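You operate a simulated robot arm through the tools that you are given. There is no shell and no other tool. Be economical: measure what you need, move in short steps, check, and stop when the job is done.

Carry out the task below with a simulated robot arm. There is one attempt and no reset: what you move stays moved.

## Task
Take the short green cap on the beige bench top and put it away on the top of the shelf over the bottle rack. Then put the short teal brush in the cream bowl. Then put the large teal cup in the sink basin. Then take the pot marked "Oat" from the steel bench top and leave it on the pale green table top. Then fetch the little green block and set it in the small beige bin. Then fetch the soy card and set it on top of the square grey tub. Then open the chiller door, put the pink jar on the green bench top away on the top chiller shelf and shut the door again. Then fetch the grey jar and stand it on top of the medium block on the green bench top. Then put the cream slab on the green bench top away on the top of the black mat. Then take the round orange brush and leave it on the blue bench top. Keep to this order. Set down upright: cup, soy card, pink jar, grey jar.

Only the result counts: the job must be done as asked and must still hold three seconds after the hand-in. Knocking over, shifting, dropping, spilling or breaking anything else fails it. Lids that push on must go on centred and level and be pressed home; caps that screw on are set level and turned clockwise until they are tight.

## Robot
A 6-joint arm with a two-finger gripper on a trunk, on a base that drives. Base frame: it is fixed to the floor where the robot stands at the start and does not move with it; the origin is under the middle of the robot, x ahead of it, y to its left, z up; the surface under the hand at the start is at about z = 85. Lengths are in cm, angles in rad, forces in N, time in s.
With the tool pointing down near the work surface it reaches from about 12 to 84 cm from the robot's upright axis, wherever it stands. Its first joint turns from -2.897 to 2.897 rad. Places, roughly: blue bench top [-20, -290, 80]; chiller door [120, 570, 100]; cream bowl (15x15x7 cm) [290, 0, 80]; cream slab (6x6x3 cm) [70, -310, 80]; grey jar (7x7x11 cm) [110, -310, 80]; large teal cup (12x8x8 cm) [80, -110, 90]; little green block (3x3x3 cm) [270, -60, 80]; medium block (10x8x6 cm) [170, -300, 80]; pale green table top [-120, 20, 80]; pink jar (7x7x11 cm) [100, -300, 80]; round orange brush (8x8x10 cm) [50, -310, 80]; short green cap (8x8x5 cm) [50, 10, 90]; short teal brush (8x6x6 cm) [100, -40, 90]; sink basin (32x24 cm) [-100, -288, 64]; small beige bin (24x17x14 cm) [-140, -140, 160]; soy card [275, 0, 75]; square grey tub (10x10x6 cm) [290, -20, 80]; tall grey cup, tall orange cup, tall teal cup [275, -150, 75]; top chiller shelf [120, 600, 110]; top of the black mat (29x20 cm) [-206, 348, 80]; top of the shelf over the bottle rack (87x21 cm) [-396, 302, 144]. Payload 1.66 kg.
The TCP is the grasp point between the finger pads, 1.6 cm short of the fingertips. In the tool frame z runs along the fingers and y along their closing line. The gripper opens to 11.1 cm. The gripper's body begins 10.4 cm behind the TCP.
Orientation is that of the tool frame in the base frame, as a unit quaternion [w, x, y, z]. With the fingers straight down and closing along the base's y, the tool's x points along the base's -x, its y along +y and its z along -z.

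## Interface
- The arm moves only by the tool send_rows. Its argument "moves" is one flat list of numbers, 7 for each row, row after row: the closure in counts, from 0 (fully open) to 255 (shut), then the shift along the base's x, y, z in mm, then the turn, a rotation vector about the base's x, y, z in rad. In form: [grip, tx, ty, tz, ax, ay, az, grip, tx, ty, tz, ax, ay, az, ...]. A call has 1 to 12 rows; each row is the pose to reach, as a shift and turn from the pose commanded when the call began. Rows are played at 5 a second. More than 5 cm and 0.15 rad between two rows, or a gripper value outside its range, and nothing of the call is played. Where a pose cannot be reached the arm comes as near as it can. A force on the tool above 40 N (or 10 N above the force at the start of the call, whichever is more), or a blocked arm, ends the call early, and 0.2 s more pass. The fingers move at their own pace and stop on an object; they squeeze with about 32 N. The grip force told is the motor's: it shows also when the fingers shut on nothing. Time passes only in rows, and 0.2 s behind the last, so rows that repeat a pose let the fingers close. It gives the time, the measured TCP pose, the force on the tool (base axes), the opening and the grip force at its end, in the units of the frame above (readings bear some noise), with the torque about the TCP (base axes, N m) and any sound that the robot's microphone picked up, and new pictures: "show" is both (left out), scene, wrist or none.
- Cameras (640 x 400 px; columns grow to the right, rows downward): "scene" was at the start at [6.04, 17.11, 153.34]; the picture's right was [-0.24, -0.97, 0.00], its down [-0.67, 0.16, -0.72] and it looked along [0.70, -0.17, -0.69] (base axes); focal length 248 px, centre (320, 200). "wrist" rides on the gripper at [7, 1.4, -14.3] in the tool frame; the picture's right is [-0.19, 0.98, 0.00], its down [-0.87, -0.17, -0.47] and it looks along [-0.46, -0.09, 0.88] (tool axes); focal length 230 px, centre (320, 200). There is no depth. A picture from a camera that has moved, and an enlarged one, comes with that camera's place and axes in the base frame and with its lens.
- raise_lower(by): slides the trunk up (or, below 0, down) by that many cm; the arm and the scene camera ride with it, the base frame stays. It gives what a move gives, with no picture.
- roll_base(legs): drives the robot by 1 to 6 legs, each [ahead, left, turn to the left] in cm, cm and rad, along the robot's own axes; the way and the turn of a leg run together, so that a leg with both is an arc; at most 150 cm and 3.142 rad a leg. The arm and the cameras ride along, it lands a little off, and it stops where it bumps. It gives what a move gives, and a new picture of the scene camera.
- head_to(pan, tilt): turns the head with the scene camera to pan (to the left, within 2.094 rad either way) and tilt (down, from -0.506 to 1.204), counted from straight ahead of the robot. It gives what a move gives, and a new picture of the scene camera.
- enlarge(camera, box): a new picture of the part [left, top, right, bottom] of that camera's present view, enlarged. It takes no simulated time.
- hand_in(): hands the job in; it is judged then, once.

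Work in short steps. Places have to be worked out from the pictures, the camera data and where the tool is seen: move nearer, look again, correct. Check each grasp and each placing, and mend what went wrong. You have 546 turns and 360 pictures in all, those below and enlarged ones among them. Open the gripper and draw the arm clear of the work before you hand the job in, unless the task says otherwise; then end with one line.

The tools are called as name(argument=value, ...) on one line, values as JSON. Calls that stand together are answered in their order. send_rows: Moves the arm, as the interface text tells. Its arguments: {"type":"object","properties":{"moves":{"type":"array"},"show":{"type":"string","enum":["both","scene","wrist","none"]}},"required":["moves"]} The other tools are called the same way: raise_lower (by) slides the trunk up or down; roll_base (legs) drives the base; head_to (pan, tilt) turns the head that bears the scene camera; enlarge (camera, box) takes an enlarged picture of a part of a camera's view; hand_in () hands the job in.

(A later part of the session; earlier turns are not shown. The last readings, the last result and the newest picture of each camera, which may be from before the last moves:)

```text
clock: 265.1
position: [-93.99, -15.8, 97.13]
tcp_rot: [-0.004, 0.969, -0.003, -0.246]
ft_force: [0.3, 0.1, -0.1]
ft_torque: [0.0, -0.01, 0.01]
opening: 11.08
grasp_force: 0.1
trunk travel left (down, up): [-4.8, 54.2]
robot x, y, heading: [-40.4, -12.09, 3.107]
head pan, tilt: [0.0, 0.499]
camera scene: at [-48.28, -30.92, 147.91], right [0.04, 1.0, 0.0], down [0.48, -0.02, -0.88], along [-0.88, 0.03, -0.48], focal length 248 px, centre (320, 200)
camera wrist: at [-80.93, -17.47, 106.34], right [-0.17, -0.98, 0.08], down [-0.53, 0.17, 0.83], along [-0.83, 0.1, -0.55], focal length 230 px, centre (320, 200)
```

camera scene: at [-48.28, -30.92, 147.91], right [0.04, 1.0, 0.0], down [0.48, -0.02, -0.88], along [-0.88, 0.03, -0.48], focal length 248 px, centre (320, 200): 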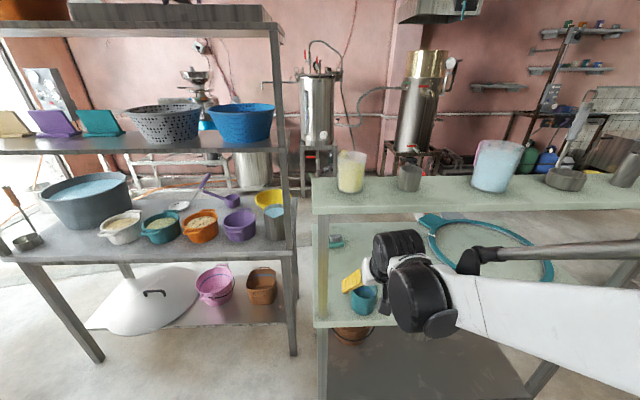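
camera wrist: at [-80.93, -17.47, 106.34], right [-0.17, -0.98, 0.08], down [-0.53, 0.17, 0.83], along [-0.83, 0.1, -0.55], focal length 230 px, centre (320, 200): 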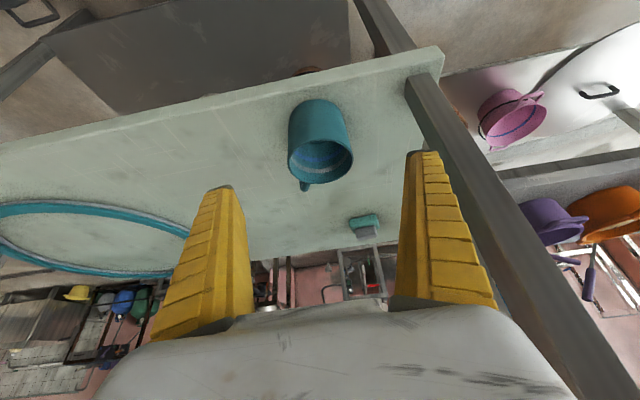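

Centred. Sliding in along the axis and closing.

send_rows(moves=[0, -17, 0, -32, 0, 0, 0, 0, -34, 0, -64, 0, 0, 0, 0, -50, 0, -93, 0, 0, 0, 0, -66, 0, -120, 0, 0, 0, 130, -66, 0, -120, 0, 0, 0, 255, -66, 0, -120, 0, 0, 0, 255, -66, 0, -120, 0, 0, 0])

```text
clock: 266.7
position: [-100.32, -15.76, 85.19]
tcp_rot: [-0.004, 0.969, -0.004, -0.246]
ft_force: [0.2, 0.0, -0.4]
ft_torque: [-0.01, 0.01, -0.01]
opening: 7.16
grasp_force: 31.8
trunk travel left (down, up): [-4.8, 54.2]
robot x, y, heading: [-40.81, -12.26, 3.107]
head pan, tilt: [0.0, 0.499]
camera scene: at [-48.25, -30.92, 147.92], right [0.04, 1.0, 0.0], down [0.48, -0.02, -0.88], along [-0.88, 0.03, -0.48], focal length 248 px, centre (320, 200)
camera wrist: at [-87.4, -17.42, 94.37], right [-0.18, -0.98, 0.08], down [-0.53, 0.17, 0.83], along [-0.83, 0.1, -0.55], focal length 230 px, centre (320, 200)
```

scene: 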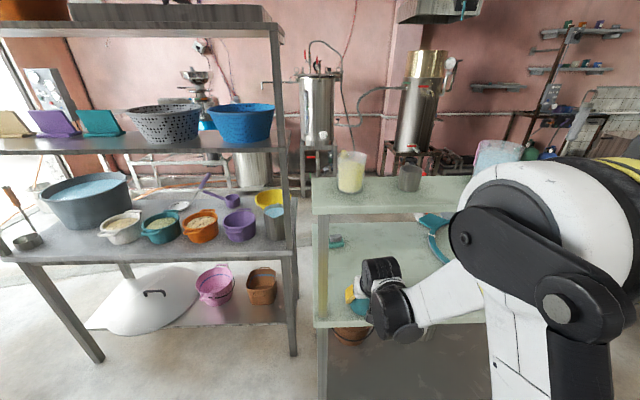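
wrist: 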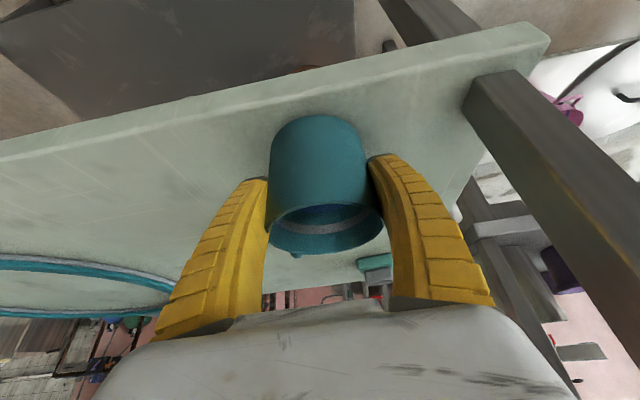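

Cup regrasped (7.2 cm). I bring it out from under the tier and up.

send_rows(moves=[255, 0, 0, 10, 0, 0, 0, 255, 45, 0, 15, 0, 0, 0, 255, 90, 0, 20, 0, 0, 0, 255, 135, 0, 25, 0, 0, 0, 255, 175, 0, 45, 0, 0, 0, 255, 195, 0, 85, 0, 0, 0, 255, 200, 0, 130, 0, 0, 0, 255, 200, 0, 175, 0, 0, 0, 255, 200, 0, 220, 0, 0, 0, 255, 200, 0, 265, 0, 0, 0], show="wrist")

roll_base(legs=[[0, 97, 0], [0, 95, 0], [57, 0, 0], [0, 0, 1.6]])

head_to(pan=-0.1, tilt=0.8)

```text
clock: 268.9
position: [-80.17, -15.71, 111.89]
tcp_rot: [-0.004, 0.969, -0.003, -0.248]
ft_force: [-0.5, 0.0, -1.0]
ft_torque: [-0.01, 0.03, -0.01]
opening: 7.16
grasp_force: 31.8
trunk travel left (down, up): [-4.8, 54.2]
robot x, y, heading: [-40.25, -12.27, 3.106]
head pan, tilt: [0.0, 0.499]
camera wrist: at [-67.31, -17.41, 121.02], right [-0.18, -0.98, 0.08], down [-0.53, 0.17, 0.83], along [-0.83, 0.1, -0.55], focal length 230 px, centre (320, 200)
```

wrist: 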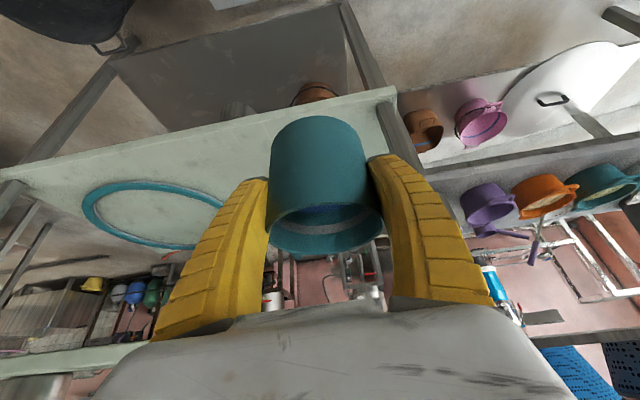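

```text
clock: 285.1
position: [-102.28, -238.9, 111.77]
tcp_rot: [0.169, 0.697, 0.673, -0.179]
ft_force: [0.0, 0.2, -0.7]
ft_torque: [0.02, -0.03, -0.04]
opening: 7.09
grasp_force: 31.6
trunk travel left (down, up): [-4.8, 54.2]
robot x, y, heading: [-104.66, -199.03, -1.632]
head pan, tilt: [0.0, 0.499]
camera scene: at [-86.14, -207.18, 147.92], right [-1.0, 0.06, 0.0], down [0.03, 0.48, -0.88], along [-0.06, -0.88, -0.48], focal length 248 px, centre (320, 200)
```

scene: 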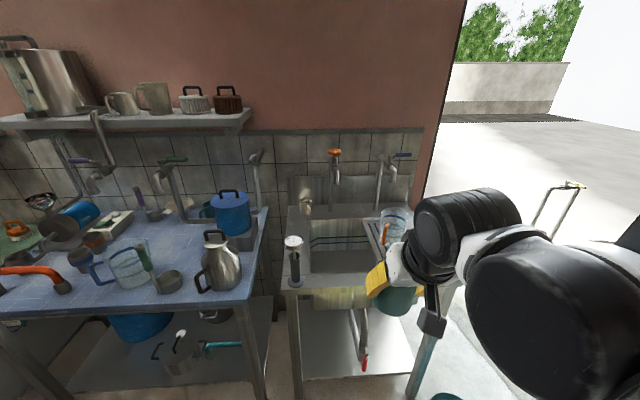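

```text
clock: 285.9
position: [-102.17, -238.72, 111.75]
tcp_rot: [0.169, 0.697, 0.673, -0.18]
ft_force: [0.6, 0.7, -0.6]
ft_torque: [0.0, -0.04, 0.01]
opening: 7.12
grasp_force: 32.7
trunk travel left (down, up): [-4.8, 54.2]
robot x, y, heading: [-104.59, -198.68, -1.635]
head pan, tilt: [-0.099, 0.799]
camera scene: at [-86.87, -206.06, 145.33], right [-0.99, 0.16, 0.0], down [0.12, 0.71, -0.7], along [-0.11, -0.69, -0.72], focal length 248 px, centre (320, 200)
```

scene: 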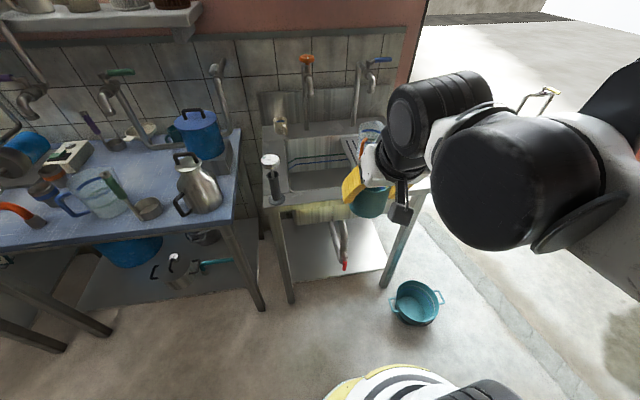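

I plan to enter the basin with the hand coming diagonally (pointing -x-y), so the camera and wrist stay clear of the rim. I reposition the base, raise the trunk again and yaw the tool by -46°.

raise_lower(by=7.7)

roll_base(legs=[[18.5, 13.8, 0.065]])

send_rows(moves=[255, -8, 0, 0, 0, 0, -0.14, 255, -16, 0, 0, 0, 0, -0.28, 255, -24, 0, 0, 0, 0, -0.42, 255, -32, 0, 0, 0, 0, -0.56, 255, -40, 0, 0, 0, 0, -0.7, 255, -48, 0, 0, 0, 0, -0.8])

```text
clock: 287.0
position: [-102.22, -238.84, 119.4]
tcp_rot: [0.169, 0.697, 0.673, -0.18]
ft_force: [-0.1, -0.4, -0.4]
ft_torque: [0.01, -0.02, -0.01]
opening: 7.11
grasp_force: 32.0
trunk travel left (down, up): [-12.5, 46.5]
robot x, y, heading: [-104.95, -198.86, -1.631]
head pan, tilt: [-0.099, 0.799]
```

```text
clock: 288.8
position: [-86.15, -257.18, 119.42]
tcp_rot: [0.175, 0.674, 0.696, -0.175]
ft_force: [-0.4, -0.3, 0.3]
ft_torque: [0.02, 0.04, -0.04]
opening: 7.12
grasp_force: 31.6
trunk travel left (down, up): [-12.5, 46.5]
robot x, y, heading: [-91.42, -217.65, -1.56]
head pan, tilt: [-0.099, 0.799]
camera scene: at [-73.07, -223.49, 153.01], right [-1.0, 0.09, 0.0], down [0.07, 0.71, -0.7], along [-0.07, -0.69, -0.72], focal length 248 px, centre (320, 200)
```

scene: 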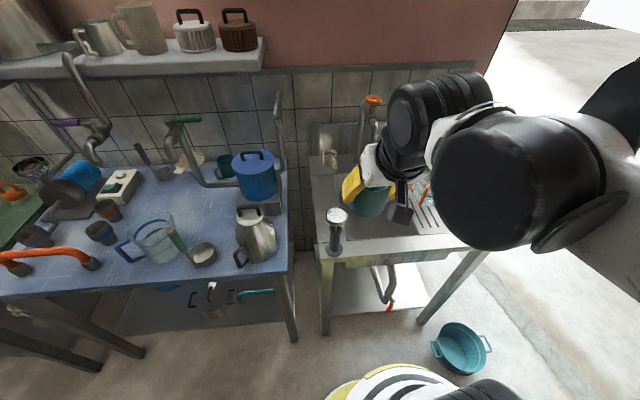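

```text
clock: 290.1
position: [-90.98, -257.35, 119.31]
tcp_rot: [0.093, 0.892, 0.379, -0.228]
ft_force: [-0.2, 0.0, -1.9]
ft_torque: [0.05, -0.03, -0.03]
opening: 7.12
grasp_force: 31.3
trunk travel left (down, up): [-12.5, 46.5]
robot x, y, heading: [-91.22, -217.73, -1.573]
head pan, tilt: [-0.099, 0.799]
camera scene: at [-73.11, -223.45, 153.02], right [-1.0, 0.09, 0.0], down [0.07, 0.71, -0.7], along [-0.07, -0.69, -0.72], focal length 248 px, centre (320, 200)
camera wrist: at [-81.05, -249.11, 128.54], right [0.59, -0.8, 0.09], down [-0.49, -0.27, 0.83], along [-0.64, -0.53, -0.55], focal length 230 px, centre (320, 200)
```

scene: 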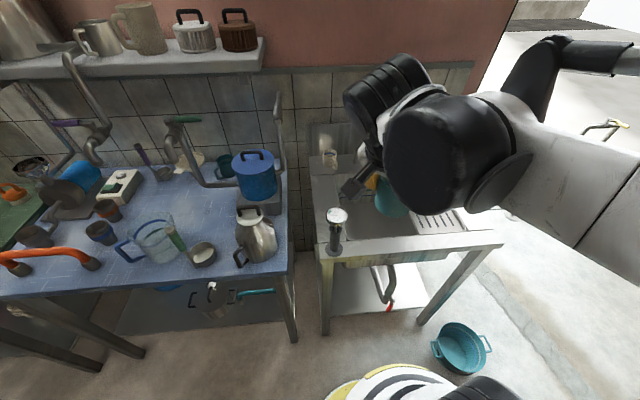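
wrist: 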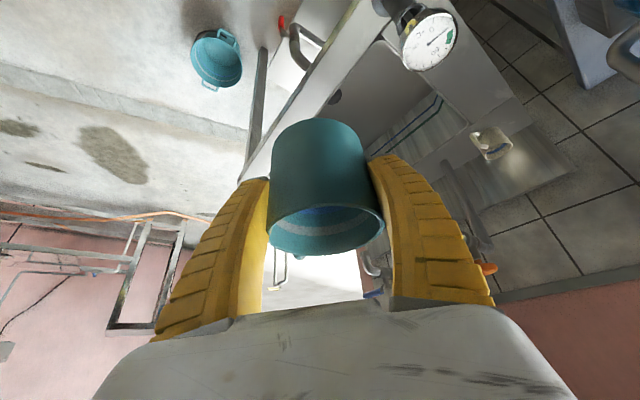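

I enlarge the sink area to check the faucet spouts and the basin before going in.

enlarge(camera="scene", box=[290, 80, 530, 280])

enlarge(camera="wrist", box=[330, 0, 640, 280])

```text
2.00 times, centred on (410, 180) of scene
camera zoom: at [-73.11, -223.45, 153.02], right [-1.0, 0.09, 0.0], down [0.07, 0.71, -0.7], along [-0.07, -0.69, -0.72], focal length 495 px, centre (140, 240)
```

zoom: 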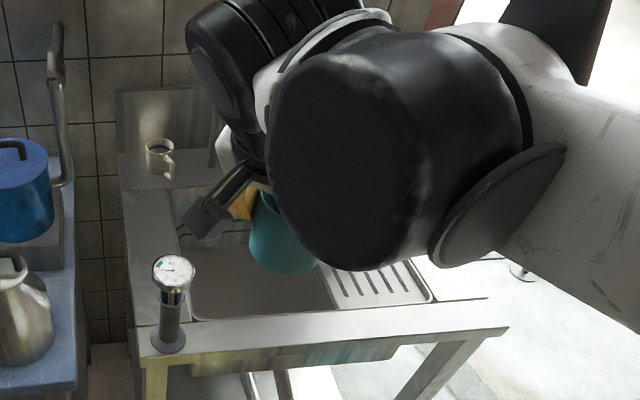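

```text
1.43 times, centred on (485, 140) of wrist
camera zoom: at [-81.05, -249.11, 128.54], right [0.59, -0.8, 0.09], down [-0.49, -0.27, 0.83], along [-0.64, -0.53, -0.55], focal length 329 px, centre (84, 286)
```

zoom: 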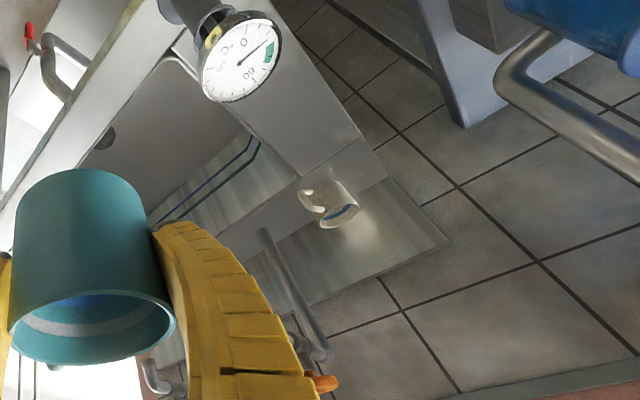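

Deck is z ≈ 80, basin x -116..-84, y -300..-276. I carry the cup to above (-105, -288.5).

send_rows(moves=[255, -30, -35, 0, 0, 0, 0, 255, -60, -70, 0, 0, 0, 0, 255, -90, -105, 0, 0, 0, 0, 255, -110, -150, -10, 0, 0, 0, 255, -130, -195, -20, 0, 0, 0, 255, -140, -240, -30, 0, 0, 0, 255, -140, -280, -40, 0, 0, 0, 255, -140, -311, -50, 0, 0, 0])

```text
refused: row 4 steps farther than a row can; nothing moved
```

send_rows(moves=[255, -30, -35, 0, 0, 0, 0, 255, -60, -70, 0, 0, 0, 0, 255, -90, -105, 0, 0, 0, 0, 255, -110, -148, -8, 0, 0, 0, 255, -125, -190, -16, 0, 0, 0, 255, -135, -232, -28, 0, 0, 0, 255, -140, -272, -40, 0, 0, 0, 255, -140, -311, -55, 0, 0, 0])

```text
clock: 291.9
position: [-104.96, -288.56, 113.73]
tcp_rot: [0.093, 0.892, 0.379, -0.228]
ft_force: [0.0, -0.4, -0.3]
ft_torque: [-0.01, -0.02, -0.02]
opening: 7.12
grasp_force: 31.5
trunk travel left (down, up): [-12.5, 46.5]
robot x, y, heading: [-91.74, -217.42, -1.561]
head pan, tilt: [-0.099, 0.799]
camera scene: at [-73.11, -223.53, 153.01], right [-1.0, 0.09, 0.0], down [0.07, 0.71, -0.7], along [-0.07, -0.69, -0.72], focal length 248 px, centre (320, 200)
camera wrist: at [-94.91, -280.38, 122.98], right [0.59, -0.8, 0.08], down [-0.49, -0.27, 0.83], along [-0.64, -0.53, -0.55], focal length 230 px, centre (320, 200)
```

scene: 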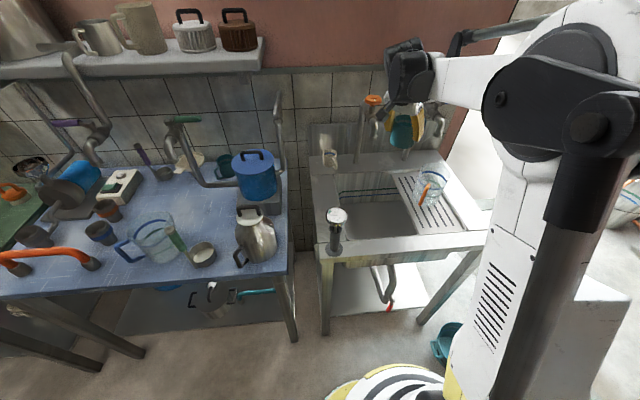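
wrist: 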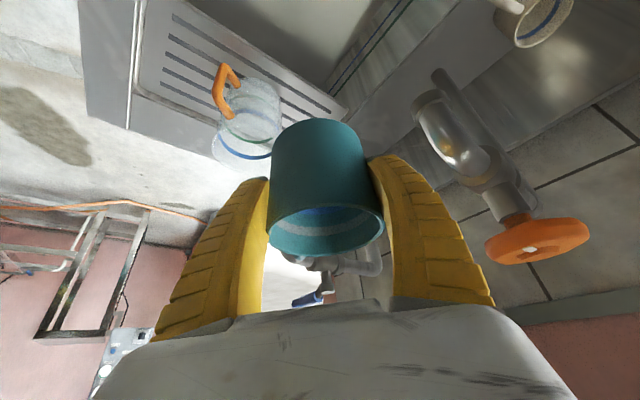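

I check the faucet's clearance to the fingers more closely.

enlarge(camera="scene", box=[320, 70, 480, 170])

enlarge(camera="wrist", box=[320, 0, 640, 280])

```text
4.00 times, centred on (400, 120) of scene
camera zoom: at [-73.11, -223.53, 153.01], right [-1.0, 0.09, 0.0], down [0.07, 0.71, -0.7], along [-0.07, -0.69, -0.72], focal length 990 px, centre (0, 520)
```

zoom: 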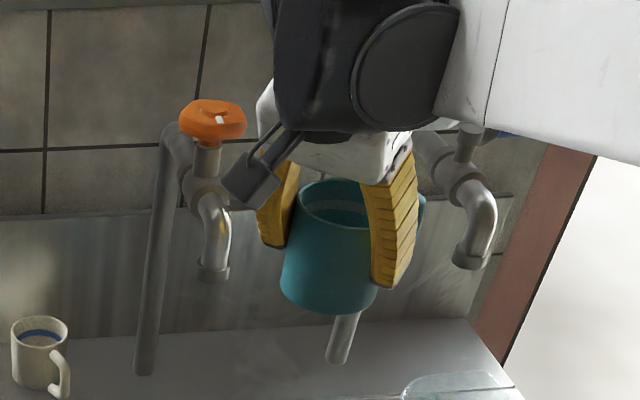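

```text
1.43 times, centred on (480, 140) of wrist
camera zoom: at [-94.91, -280.38, 122.98], right [0.59, -0.8, 0.08], down [-0.49, -0.27, 0.83], along [-0.64, -0.53, -0.55], focal length 329 px, centre (91, 286)
```

zoom: 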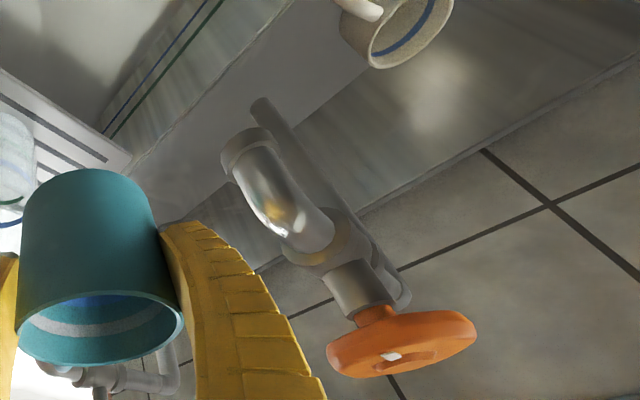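

The spout tips are at about (-97,-290,111) and (-118,-290,110); the mid-line x ≈ -106.5 is best. I lower between them.

send_rows(moves=[255, -15, 10, -10, 0, 0, 0, 255, -15, 10, -50, 0, 0, 0, 255, -15, 10, -95, 0, 0, 0, 255, -15, 10, -140, 0, 0, 0, 255, -15, 10, -185, 0, 0, 0, 255, -15, 10, -230, 0, 0, 0, 255, -15, 10, -275, 0, 0, 0, 255, -15, 10, -320, 0, 0, 0])

```text
clock: 293.8
position: [-106.56, -287.26, 81.61]
tcp_rot: [0.093, 0.892, 0.379, -0.229]
ft_force: [6.9, -2.6, 3.9]
ft_torque: [-0.07, 0.39, 0.34]
opening: 7.0
grasp_force: 32.3
trunk travel left (down, up): [-12.5, 46.5]
robot x, y, heading: [-91.27, -217.85, -1.566]
head pan, tilt: [-0.099, 0.799]
camera scene: at [-73.01, -223.41, 153.01], right [-1.0, 0.09, 0.0], down [0.07, 0.71, -0.7], along [-0.07, -0.69, -0.72], focal length 248 px, centre (320, 200)
camera wrist: at [-96.56, -279.12, 90.87], right [0.59, -0.8, 0.09], down [-0.49, -0.27, 0.83], along [-0.64, -0.53, -0.55], focal length 230 px, centre (320, 200)
```

scene: 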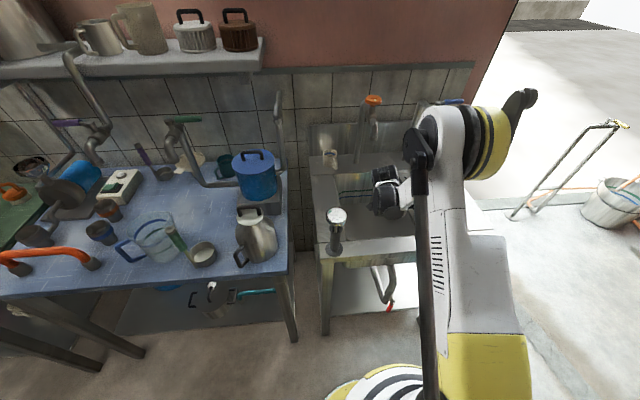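
wrist: 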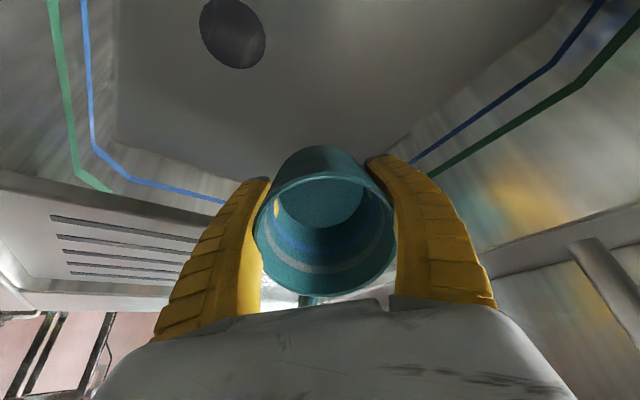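

The cup's handle side touched the basin's right rim and the cup pivoted in the grip. I stop, raise and shift towards +x.

send_rows(moves=[255, 5, 0, 20, 0, 0, 0, 255, 15, 0, 45, 0, 0, 0, 255, 25, 0, 50, 0, 0, 0])

```text
clock: 294.6
position: [-104.12, -287.23, 86.92]
tcp_rot: [0.093, 0.892, 0.378, -0.229]
ft_force: [-0.1, 0.3, -1.4]
ft_torque: [0.04, -0.03, 0.0]
opening: 6.97
grasp_force: 32.0
trunk travel left (down, up): [-12.5, 46.5]
robot x, y, heading: [-91.19, -217.48, -1.569]
head pan, tilt: [-0.099, 0.799]
camera scene: at [-73.1, -223.43, 153.02], right [-1.0, 0.09, 0.0], down [0.07, 0.71, -0.7], along [-0.07, -0.69, -0.72], focal length 248 px, centre (320, 200)
camera wrist: at [-94.07, -279.0, 96.13], right [0.59, -0.8, 0.08], down [-0.49, -0.27, 0.83], along [-0.64, -0.53, -0.55], focal length 230 px, centre (320, 200)
```

scene: 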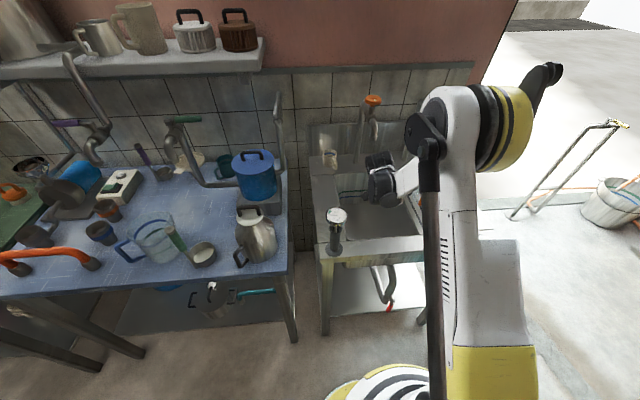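
wrist: 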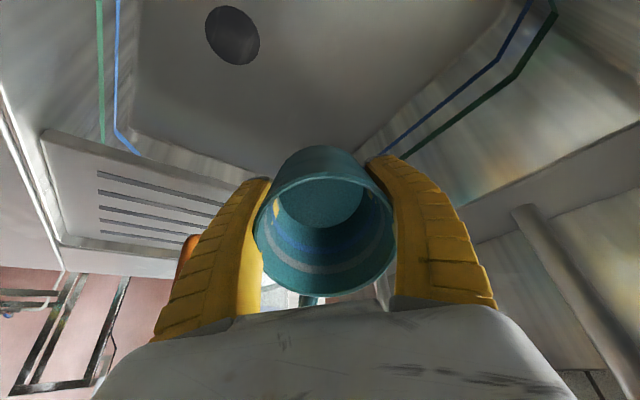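

The cup has pivoted until it is square to the tool, which now allows a vertical tool. I move midway between the spouts at z 90, then untilt and yaw so the handle points to -y.

send_rows(moves=[255, -15, 16, 15, 0, 0, 0, 255, -29, 32, 30, 0, 0, 0, 255, -29, 32, 30, 0.09, -0.09, 0, 255, -29, 32, 30, 0.18, -0.18, 0, 255, -29, 32, 30, 0.27, -0.27, 0, 255, -29, 32, 30, 0.353, -0.353, 0], show="none")

send_rows(moves=[255, 0, 0, 0, 0, 0, 0.13, 255, 0, 0, 0, 0, 0, 0.26, 255, 0, 0, 0, 0, 0, 0.39, 255, 0, 0, 0, 0, 0, 0.52, 255, 0, 0, 0, 0, 0, 0.65, 255, 0, 0, 0, 0, 0, 0.785])

```text
clock: 295.9
position: [-107.01, -284.11, 90.07]
tcp_rot: [0.002, 0.92, 0.391, 0.002]
ft_force: [0.1, 0.0, 0.3]
ft_torque: [-0.01, -0.03, 0.0]
opening: 6.97
grasp_force: 32.4
trunk travel left (down, up): [-12.5, 46.5]
robot x, y, heading: [-91.19, -217.4, -1.564]
head pan, tilt: [-0.099, 0.799]
```

```text
clock: 297.4
position: [-107.08, -284.04, 89.99]
tcp_rot: [0.0, 0.701, 0.713, 0.002]
ft_force: [-0.8, 0.4, -1.1]
ft_torque: [0.02, 0.01, -0.03]
opening: 6.95
grasp_force: 32.1
trunk travel left (down, up): [-12.5, 46.5]
robot x, y, heading: [-91.62, -217.56, -1.568]
head pan, tilt: [-0.099, 0.799]
camera scene: at [-73.11, -223.44, 153.02], right [-1.0, 0.09, 0.0], down [0.07, 0.71, -0.7], along [-0.07, -0.69, -0.72], focal length 248 px, centre (320, 200)
camera wrist: at [-105.86, -277.18, 104.28], right [0.99, -0.17, 0.0], down [-0.15, -0.87, 0.47], along [-0.08, -0.46, -0.88], focal length 230 px, centre (320, 200)
```

scene: 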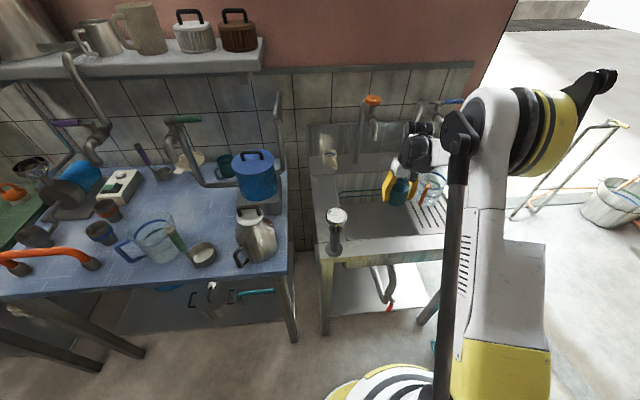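
wrist: 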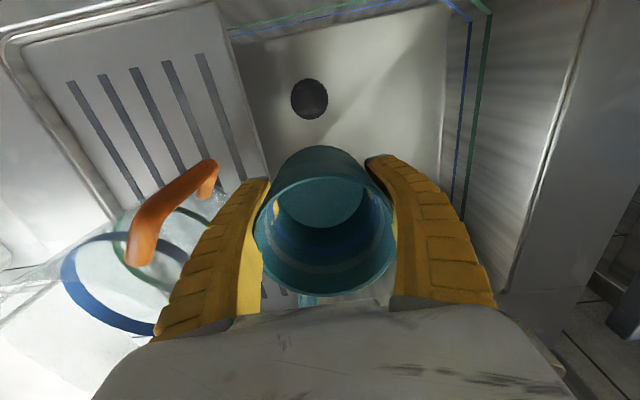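

I enlarge the scene to check the glass mug on the drainboard and the cup's clearance.

enlarge(camera="scene", box=[330, 120, 490, 250])

```text
3.08 times, centred on (410, 185) of scene
camera zoom: at [-73.11, -223.44, 153.02], right [-1.0, 0.09, 0.0], down [0.07, 0.71, -0.7], along [-0.07, -0.69, -0.72], focal length 762 px, centre (43, 246)
```

zoom: 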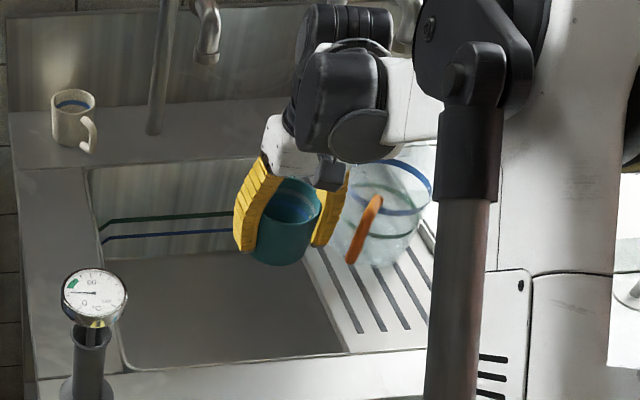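

The mug appears unmoved. I lower the now vertical cup, shift to x ≈ -101 once the wrist is below the spouts, and set it down.

send_rows(moves=[255, 0, 0, -40, 0, 0, 0, 255, 0, 0, -80, 0, 0, 0, 255, 0, 0, -120, 0, 0, 0, 255, 20, -5, -145, 0, 0, 0, 255, 40, -12, -160, 0, 0, 0, 255, 60, -18, -170, 0, 0, 0, 255, 60, -18, -190, 0, 0, 0])

```text
clock: 298.9
position: [-100.91, -285.96, 70.97]
tcp_rot: [0.001, 0.701, 0.713, 0.002]
ft_force: [-0.2, 0.3, -0.5]
ft_torque: [0.02, 0.02, 0.0]
opening: 6.95
grasp_force: 31.6
trunk travel left (down, up): [-12.5, 46.5]
robot x, y, heading: [-91.23, -217.87, -1.566]
head pan, tilt: [-0.099, 0.799]
camera scene: at [-73.1, -223.45, 153.02], right [-1.0, 0.1, 0.0], down [0.07, 0.71, -0.7], along [-0.07, -0.69, -0.72], focal length 248 px, centre (320, 200)
camera wrist: at [-99.78, -279.1, 85.25], right [0.98, -0.17, 0.0], down [-0.15, -0.87, 0.47], along [-0.08, -0.46, -0.88], focal length 230 px, centre (320, 200)
```

scene: 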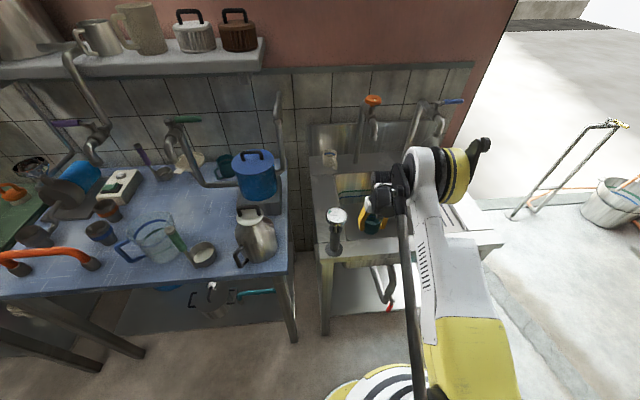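
wrist: 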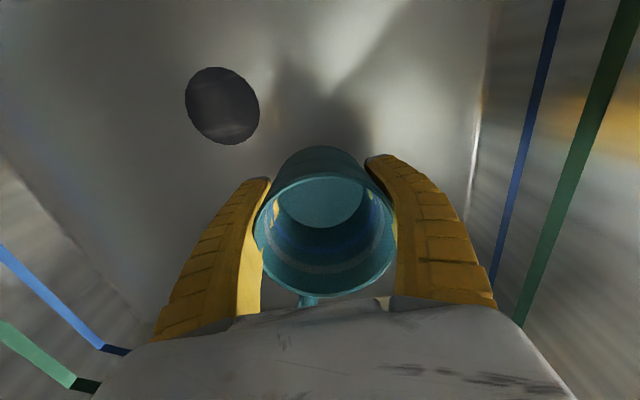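

I creep down until it touches.

send_rows(moves=[255, 0, 0, -5, 0, 0, 0, 255, 0, 0, -10, 0, 0, 0, 255, 0, 0, -14, 0, 0, 0], show="none")

send_rows(moves=[255, 0, 0, -4, 0, 0, 0, 255, 0, 0, -8, 0, 0, 0], show="wrist")

```text
clock: 299.8
position: [-100.96, -285.91, 69.42]
tcp_rot: [0.001, 0.701, 0.713, 0.001]
ft_force: [0.4, -0.5, -0.4]
ft_torque: [0.0, 0.05, -0.01]
opening: 6.96
grasp_force: 31.9
trunk travel left (down, up): [-12.5, 46.5]
robot x, y, heading: [-91.11, -217.83, -1.562]
head pan, tilt: [-0.099, 0.799]
```

```text
clock: 300.4
position: [-100.87, -285.88, 68.72]
tcp_rot: [0.001, 0.7, 0.714, 0.002]
ft_force: [-0.1, -0.2, -0.2]
ft_torque: [0.0, 0.03, -0.01]
opening: 6.98
grasp_force: 32.3
trunk travel left (down, up): [-12.5, 46.5]
robot x, y, heading: [-91.33, -217.4, -1.562]
head pan, tilt: [-0.099, 0.799]
camera wrist: at [-99.82, -279.1, 83.04], right [0.98, -0.17, 0.0], down [-0.15, -0.87, 0.47], along [-0.08, -0.46, -0.88], focal length 230 px, centre (320, 200)
```

wrist: 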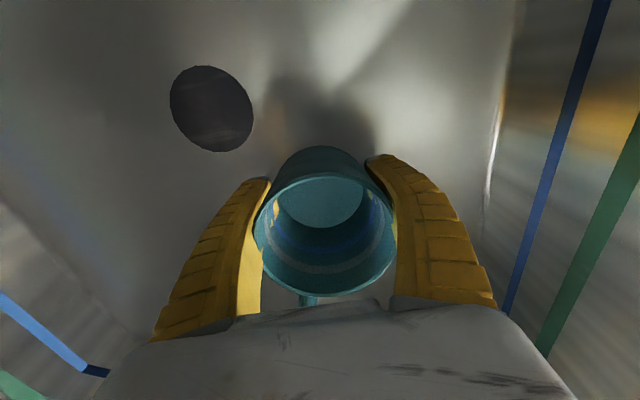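

send_rows(moves=[255, 0, 0, -4, 0, 0, 0, 255, 0, 0, -8, 0, 0, 0, 255, 0, 0, -12, 0, 0, 0], show="none")

send_rows(moves=[255, 0, 0, -3, 0, 0, 0, 255, 0, 0, -6, 0, 0, 0], show="none")

```text
clock: 301.1
position: [-101.07, -285.87, 67.6]
tcp_rot: [0.001, 0.701, 0.713, 0.001]
ft_force: [-5.1, -6.1, 21.7]
ft_torque: [0.24, 0.08, 0.09]
opening: 7.0
grasp_force: 32.1
trunk travel left (down, up): [-12.5, 46.5]
robot x, y, heading: [-91.43, -217.55, -1.57]
head pan, tilt: [-0.099, 0.799]
```

```text
clock: 301.8
position: [-101.11, -285.77, 67.01]
tcp_rot: [0.001, 0.701, 0.713, 0.001]
ft_force: [-5.2, -2.6, 25.8]
ft_torque: [-0.2, 0.12, -0.04]
opening: 7.07
grasp_force: 31.9
trunk travel left (down, up): [-12.5, 46.5]
robot x, y, heading: [-91.64, -217.49, -1.564]
head pan, tilt: [-0.099, 0.799]
```

Firm contact now. I look, then open slightly.

send_rows(moves=[255, 0, 0, 3, 0, 0, 0, 90, 0, 0, 3, 0, 0, 0, 75, 0, 0, 3, 0, 0, 0, 75, 0, 0, 3, 0, 0, 0])

```text
clock: 302.8
position: [-101.0, -285.86, 67.22]
tcp_rot: [0.002, 0.701, 0.713, 0.001]
ft_force: [0.2, -0.9, -0.6]
ft_torque: [0.04, -0.01, 0.0]
opening: 7.74
grasp_force: 5.1
trunk travel left (down, up): [-12.5, 46.5]
robot x, y, heading: [-91.41, -217.44, -1.568]
head pan, tilt: [-0.099, 0.799]
camera scene: at [-73.11, -223.44, 153.02], right [-1.0, 0.09, 0.0], down [0.07, 0.71, -0.7], along [-0.07, -0.69, -0.72], focal length 248 px, centre (320, 200)
camera wrist: at [-99.86, -279.01, 81.56], right [0.98, -0.17, 0.0], down [-0.15, -0.87, 0.47], along [-0.08, -0.46, -0.88], focal length 230 px, centre (320, 200)
```

scene: 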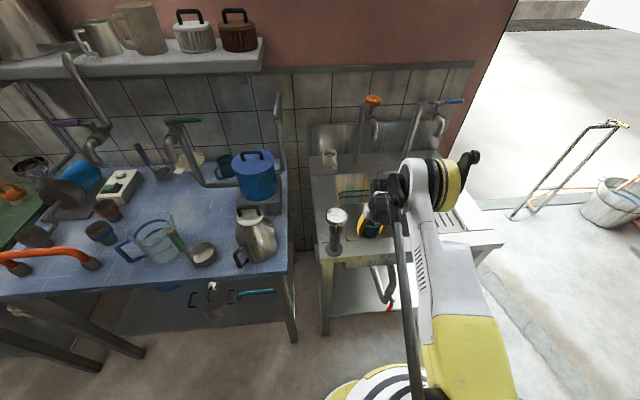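
wrist: 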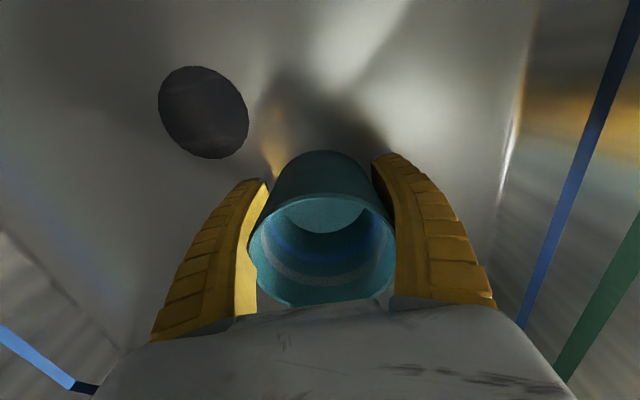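

send_rows(moves=[55, 0, 0, 0, 0, 0, 0, 50, 0, 0, 0, 0, 0, 0, 50, 0, 0, 25, 0, 0, 0, 50, 0, 0, 60, 0, 0, 0], show="wrist")

```text
clock: 303.8
position: [-100.99, -285.84, 73.39]
tcp_rot: [0.002, 0.701, 0.713, 0.001]
ft_force: [0.2, 0.4, 0.4]
ft_torque: [-0.02, 0.03, -0.02]
opening: 9.04
grasp_force: 0.4
trunk travel left (down, up): [-12.5, 46.5]
robot x, y, heading: [-91.34, -217.38, -1.563]
head pan, tilt: [-0.099, 0.799]
camera wrist: at [-99.82, -279.01, 87.73], right [0.98, -0.17, 0.0], down [-0.15, -0.87, 0.47], along [-0.08, -0.46, -0.88], focal length 230 px, centre (320, 200)
```

wrist: 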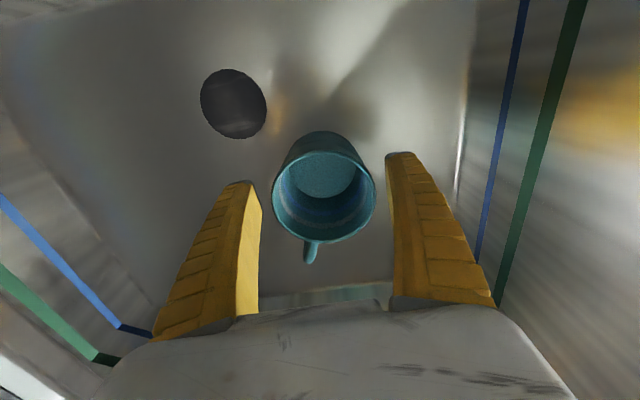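

The cup stands upright in the basin. I raise the hand along the clear mid-line and retract.

send_rows(moves=[50, -10, 5, 20, 0, 0, 0, 50, -35, 15, 45, 0, 0, 0, 50, -60, 30, 80, 0, 0, 0, 50, -60, 40, 125, 0, 0, 0, 50, -60, 50, 170, 0, 0, 0, 50, -60, 60, 215, 0, 0, 0, 50, -50, 80, 260, 0, 0, 0, 50, -30, 120, 285, 0, 0, 0, 0, 0, 160, 300, 0, 0, 0, 0, 20, 200, 320, 0, 0, 0, 0, 40, 240, 340, 0, 0, 0, 0, 60, 280, 360, 0, 0, 0])

enlarge(camera="scene", box=[310, 110, 470, 260])

```text
refused: row 7 steps farther than a row can; nothing moved
```

```text
2.67 times, centred on (390, 185) of scene
camera zoom: at [-73.11, -223.4, 153.03], right [-1.0, 0.09, 0.0], down [0.07, 0.71, -0.7], along [-0.07, -0.69, -0.72], focal length 660 px, centre (133, 240)
```

zoom: 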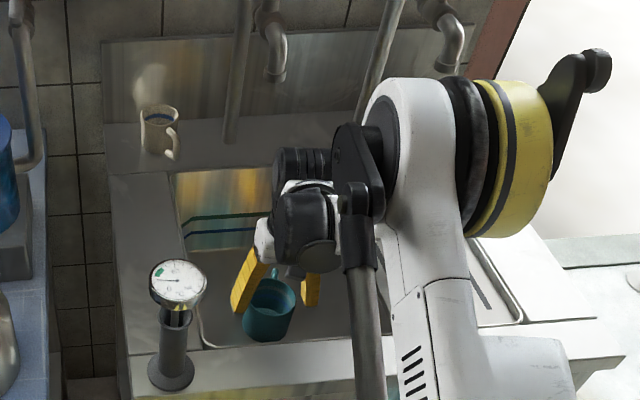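

send_rows(moves=[50, -10, 5, 20, 0, 0, 0, 50, -35, 15, 45, 0, 0, 0, 50, -60, 30, 80, 0, 0, 0, 50, -60, 40, 125, 0, 0, 0, 50, -60, 50, 170, 0, 0, 0, 50, -60, 60, 215, 0, 0, 0, 50, -50, 80, 255, 0, 0, 0, 50, -30, 115, 280, 0, 0, 0, 0, 0, 150, 295, 0, 0, 0, 0, 20, 190, 315, 0, 0, 0, 0, 40, 230, 335, 0, 0, 0, 0, 60, 270, 355, 0, 0, 0], show="scene")

enlarge(camera="scene", box=[310, 110, 470, 260])

```text
clock: 306.4
position: [-94.88, -258.7, 108.64]
tcp_rot: [0.001, 0.701, 0.713, 0.002]
ft_force: [-0.3, 0.7, 0.6]
ft_torque: [-0.03, 0.0, -0.01]
opening: 11.08
grasp_force: 0.1
trunk travel left (down, up): [-12.5, 46.5]
robot x, y, heading: [-91.44, -217.4, -1.567]
head pan, tilt: [-0.099, 0.799]
camera scene: at [-73.09, -223.32, 153.03], right [-1.0, 0.09, 0.0], down [0.07, 0.71, -0.7], along [-0.07, -0.69, -0.72], focal length 248 px, centre (320, 200)
```

scene: 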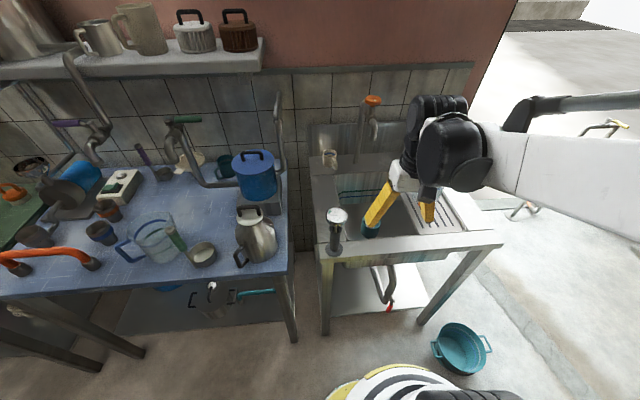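

```text
2.67 times, centred on (390, 185) of scene
camera zoom: at [-73.09, -223.32, 153.03], right [-1.0, 0.09, 0.0], down [0.07, 0.71, -0.7], along [-0.07, -0.69, -0.72], focal length 660 px, centre (133, 240)
```

zoom: 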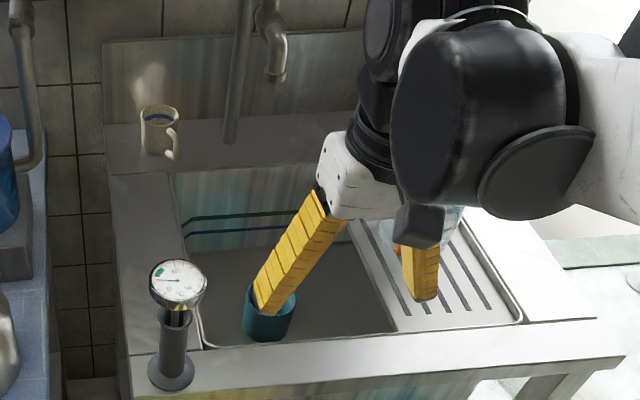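

Cup done. Next the pot marked "Oat": I drive to face the steel rack near the pale green table and read labels.

roll_base(legs=[[-16, 0, 0], [0, 0, -1.575], [-45, 0, 0], [0, -105, 0]])

head_to(pan=0.0, tilt=0.6)

enlarge(camera="scene", box=[130, 100, 530, 350])

```text
clock: 319.0
position: [-85.18, -91.15, 108.55]
tcp_rot: [0.001, 1.0, -0.005, 0.0]
ft_force: [0.4, 0.7, 0.2]
ft_torque: [-0.07, -0.02, 0.02]
opening: 11.08
grasp_force: 0.1
trunk travel left (down, up): [-12.5, 46.5]
robot x, y, heading: [-44.06, -96.04, 3.114]
head pan, tilt: [-0.099, 0.799]
camera scene: at [-50.49, -113.92, 153.02], right [0.12, 0.99, 0.0], down [0.71, -0.09, -0.7], along [-0.69, 0.09, -0.72], focal length 248 px, centre (320, 200)
```

scene: 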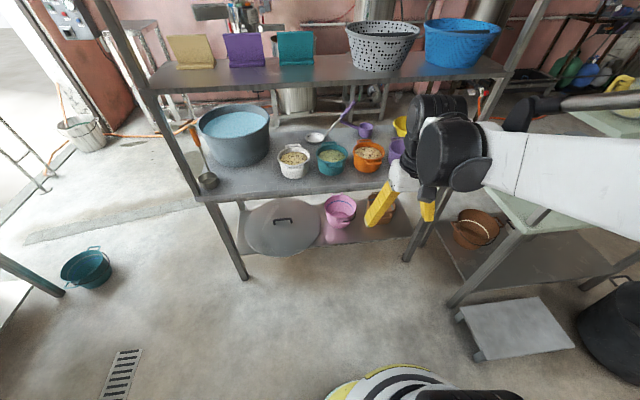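

```text
clock: 319.8
position: [-85.09, -91.16, 108.63]
tcp_rot: [0.002, 1.0, -0.005, 0.0]
ft_force: [0.1, -0.8, 0.1]
ft_torque: [0.02, -0.01, 0.0]
opening: 11.09
grasp_force: 0.0
trunk travel left (down, up): [-12.5, 46.5]
robot x, y, heading: [-44.09, -95.91, 3.119]
head pan, tilt: [0.0, 0.6]
camera scene: at [-51.32, -114.72, 154.7], right [0.02, 1.0, 0.0], down [0.57, -0.01, -0.82], along [-0.82, 0.02, -0.57], focal length 248 px, centre (320, 200)
```

scene: 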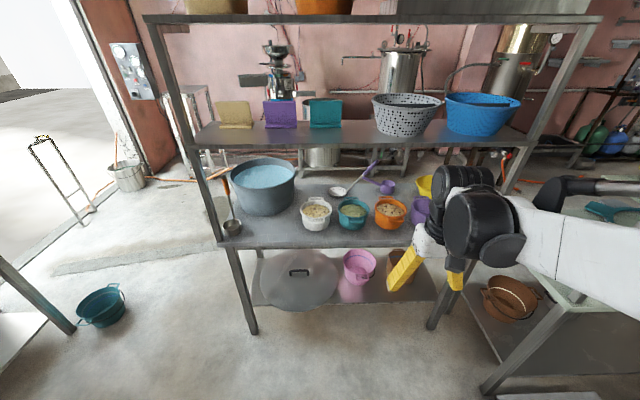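

```text
1.60 times, centred on (330, 225) of scene
camera zoom: at [-51.32, -114.72, 154.7], right [0.02, 1.0, 0.0], down [0.57, -0.01, -0.82], along [-0.82, 0.02, -0.57], focal length 396 px, centre (304, 160)
```

zoom: 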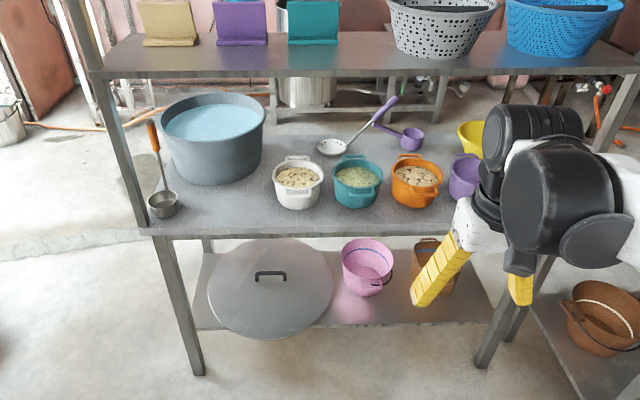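

enlarge(camera="scene", box=[290, 180, 450, 260])

enlarge(camera="scene", box=[190, 0, 590, 150])

```text
4.00 times, centred on (370, 220) of scene
camera zoom: at [-51.32, -114.72, 154.7], right [0.02, 1.0, 0.0], down [0.57, -0.01, -0.82], along [-0.82, 0.02, -0.57], focal length 990 px, centre (120, 120)
```

zoom: 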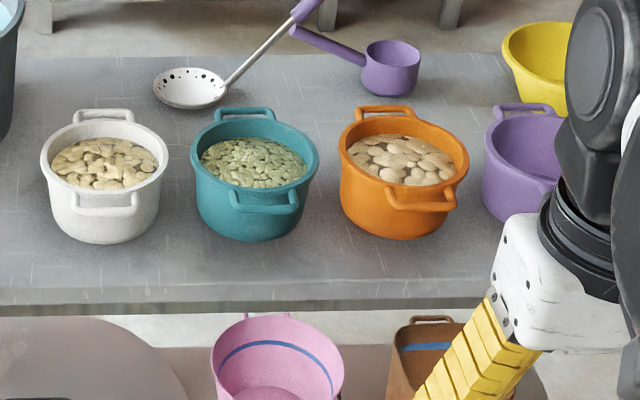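

```text
1.60 times, centred on (390, 75) of scene
camera zoom: at [-51.32, -114.72, 154.7], right [0.02, 1.0, 0.0], down [0.57, -0.01, -0.82], along [-0.82, 0.02, -0.57], focal length 396 px, centre (208, 400)
```

zoom: 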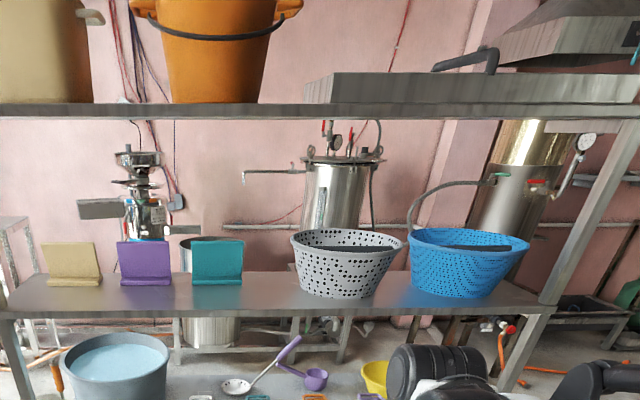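

No labels here. The "tall cups" at (275,-150) on the steel bench with the sinks likely carry labels; I drive there via the south corridor.

roll_base(legs=[[0, 107, 0], [-115, 0, 0], [-112, 0, 0], [0, 0, 3.14], [0, 55, 0]])

head_to(pan=0.0, tilt=0.6)

```text
clock: 346.0
position: [225.47, -162.22, 108.63]
tcp_rot: [-0.001, 0.046, 0.999, 0.001]
ft_force: [0.1, 0.2, -0.5]
ft_torque: [-0.03, 0.01, -0.01]
opening: 11.09
grasp_force: 0.1
trunk travel left (down, up): [-12.5, 46.5]
robot x, y, heading: [184.78, -154.5, -0.106]
head pan, tilt: [0.0, 0.6]
camera scene: at [193.64, -135.91, 154.7], right [-0.1, -0.99, 0.0], down [-0.56, 0.06, -0.83], along [0.82, -0.09, -0.56], focal length 248 px, centre (320, 200)
```

scene: 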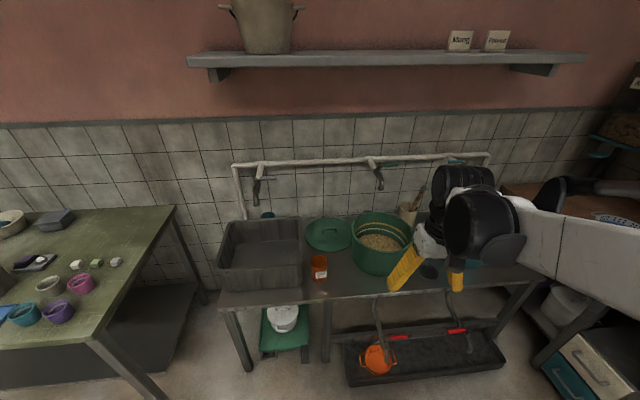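

```text
clock: 346.6
position: [225.44, -162.18, 108.68]
tcp_rot: [0.0, 0.046, 0.999, 0.002]
ft_force: [0.2, 0.1, -0.7]
ft_torque: [0.01, -0.05, -0.01]
opening: 11.07
grasp_force: 0.0
trunk travel left (down, up): [-12.5, 46.5]
robot x, y, heading: [185.01, -154.4, -0.099]
head pan, tilt: [0.0, 0.6]
camera scene: at [193.63, -135.94, 154.71], right [-0.1, -0.99, 0.0], down [-0.56, 0.06, -0.83], along [0.82, -0.09, -0.56], focal length 248 px, centre (320, 200)
```

scene: 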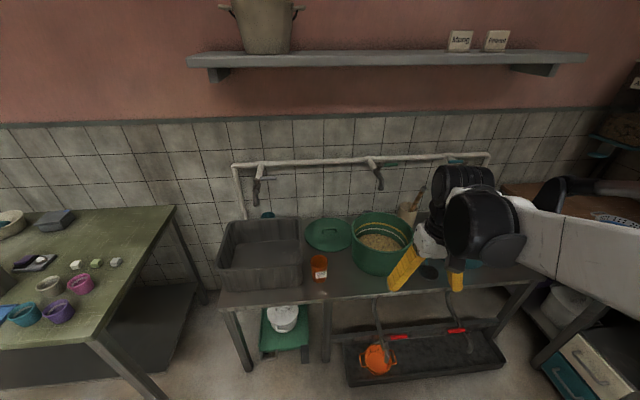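

enlarge(camera="scene", box=[230, 190, 450, 310])

enlarge(camera="scene", box=[295, 245, 345, 290])

```text
2.91 times, centred on (340, 250) of scene
camera zoom: at [193.63, -135.94, 154.71], right [-0.1, -0.99, 0.0], down [-0.56, 0.06, -0.83], along [0.82, -0.09, -0.56], focal length 720 px, centre (262, 54)
```

zoom: 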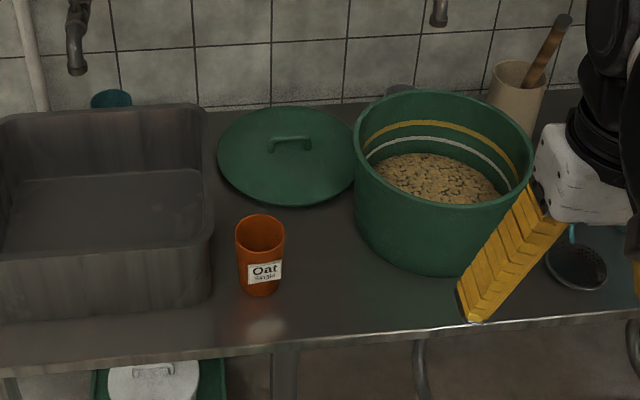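

```text
8.89 times, centred on (320, 268) of scene
camera zoom: at [193.63, -135.94, 154.71], right [-0.1, -0.99, 0.0], down [-0.56, 0.06, -0.83], along [0.82, -0.09, -0.56], focal length 2200 px, centre (320, -400)
```

zoom: 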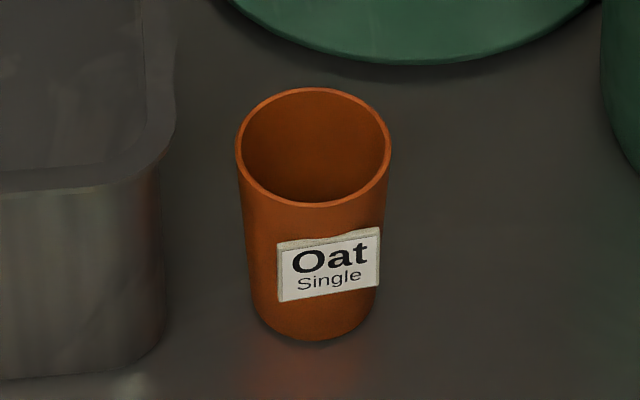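

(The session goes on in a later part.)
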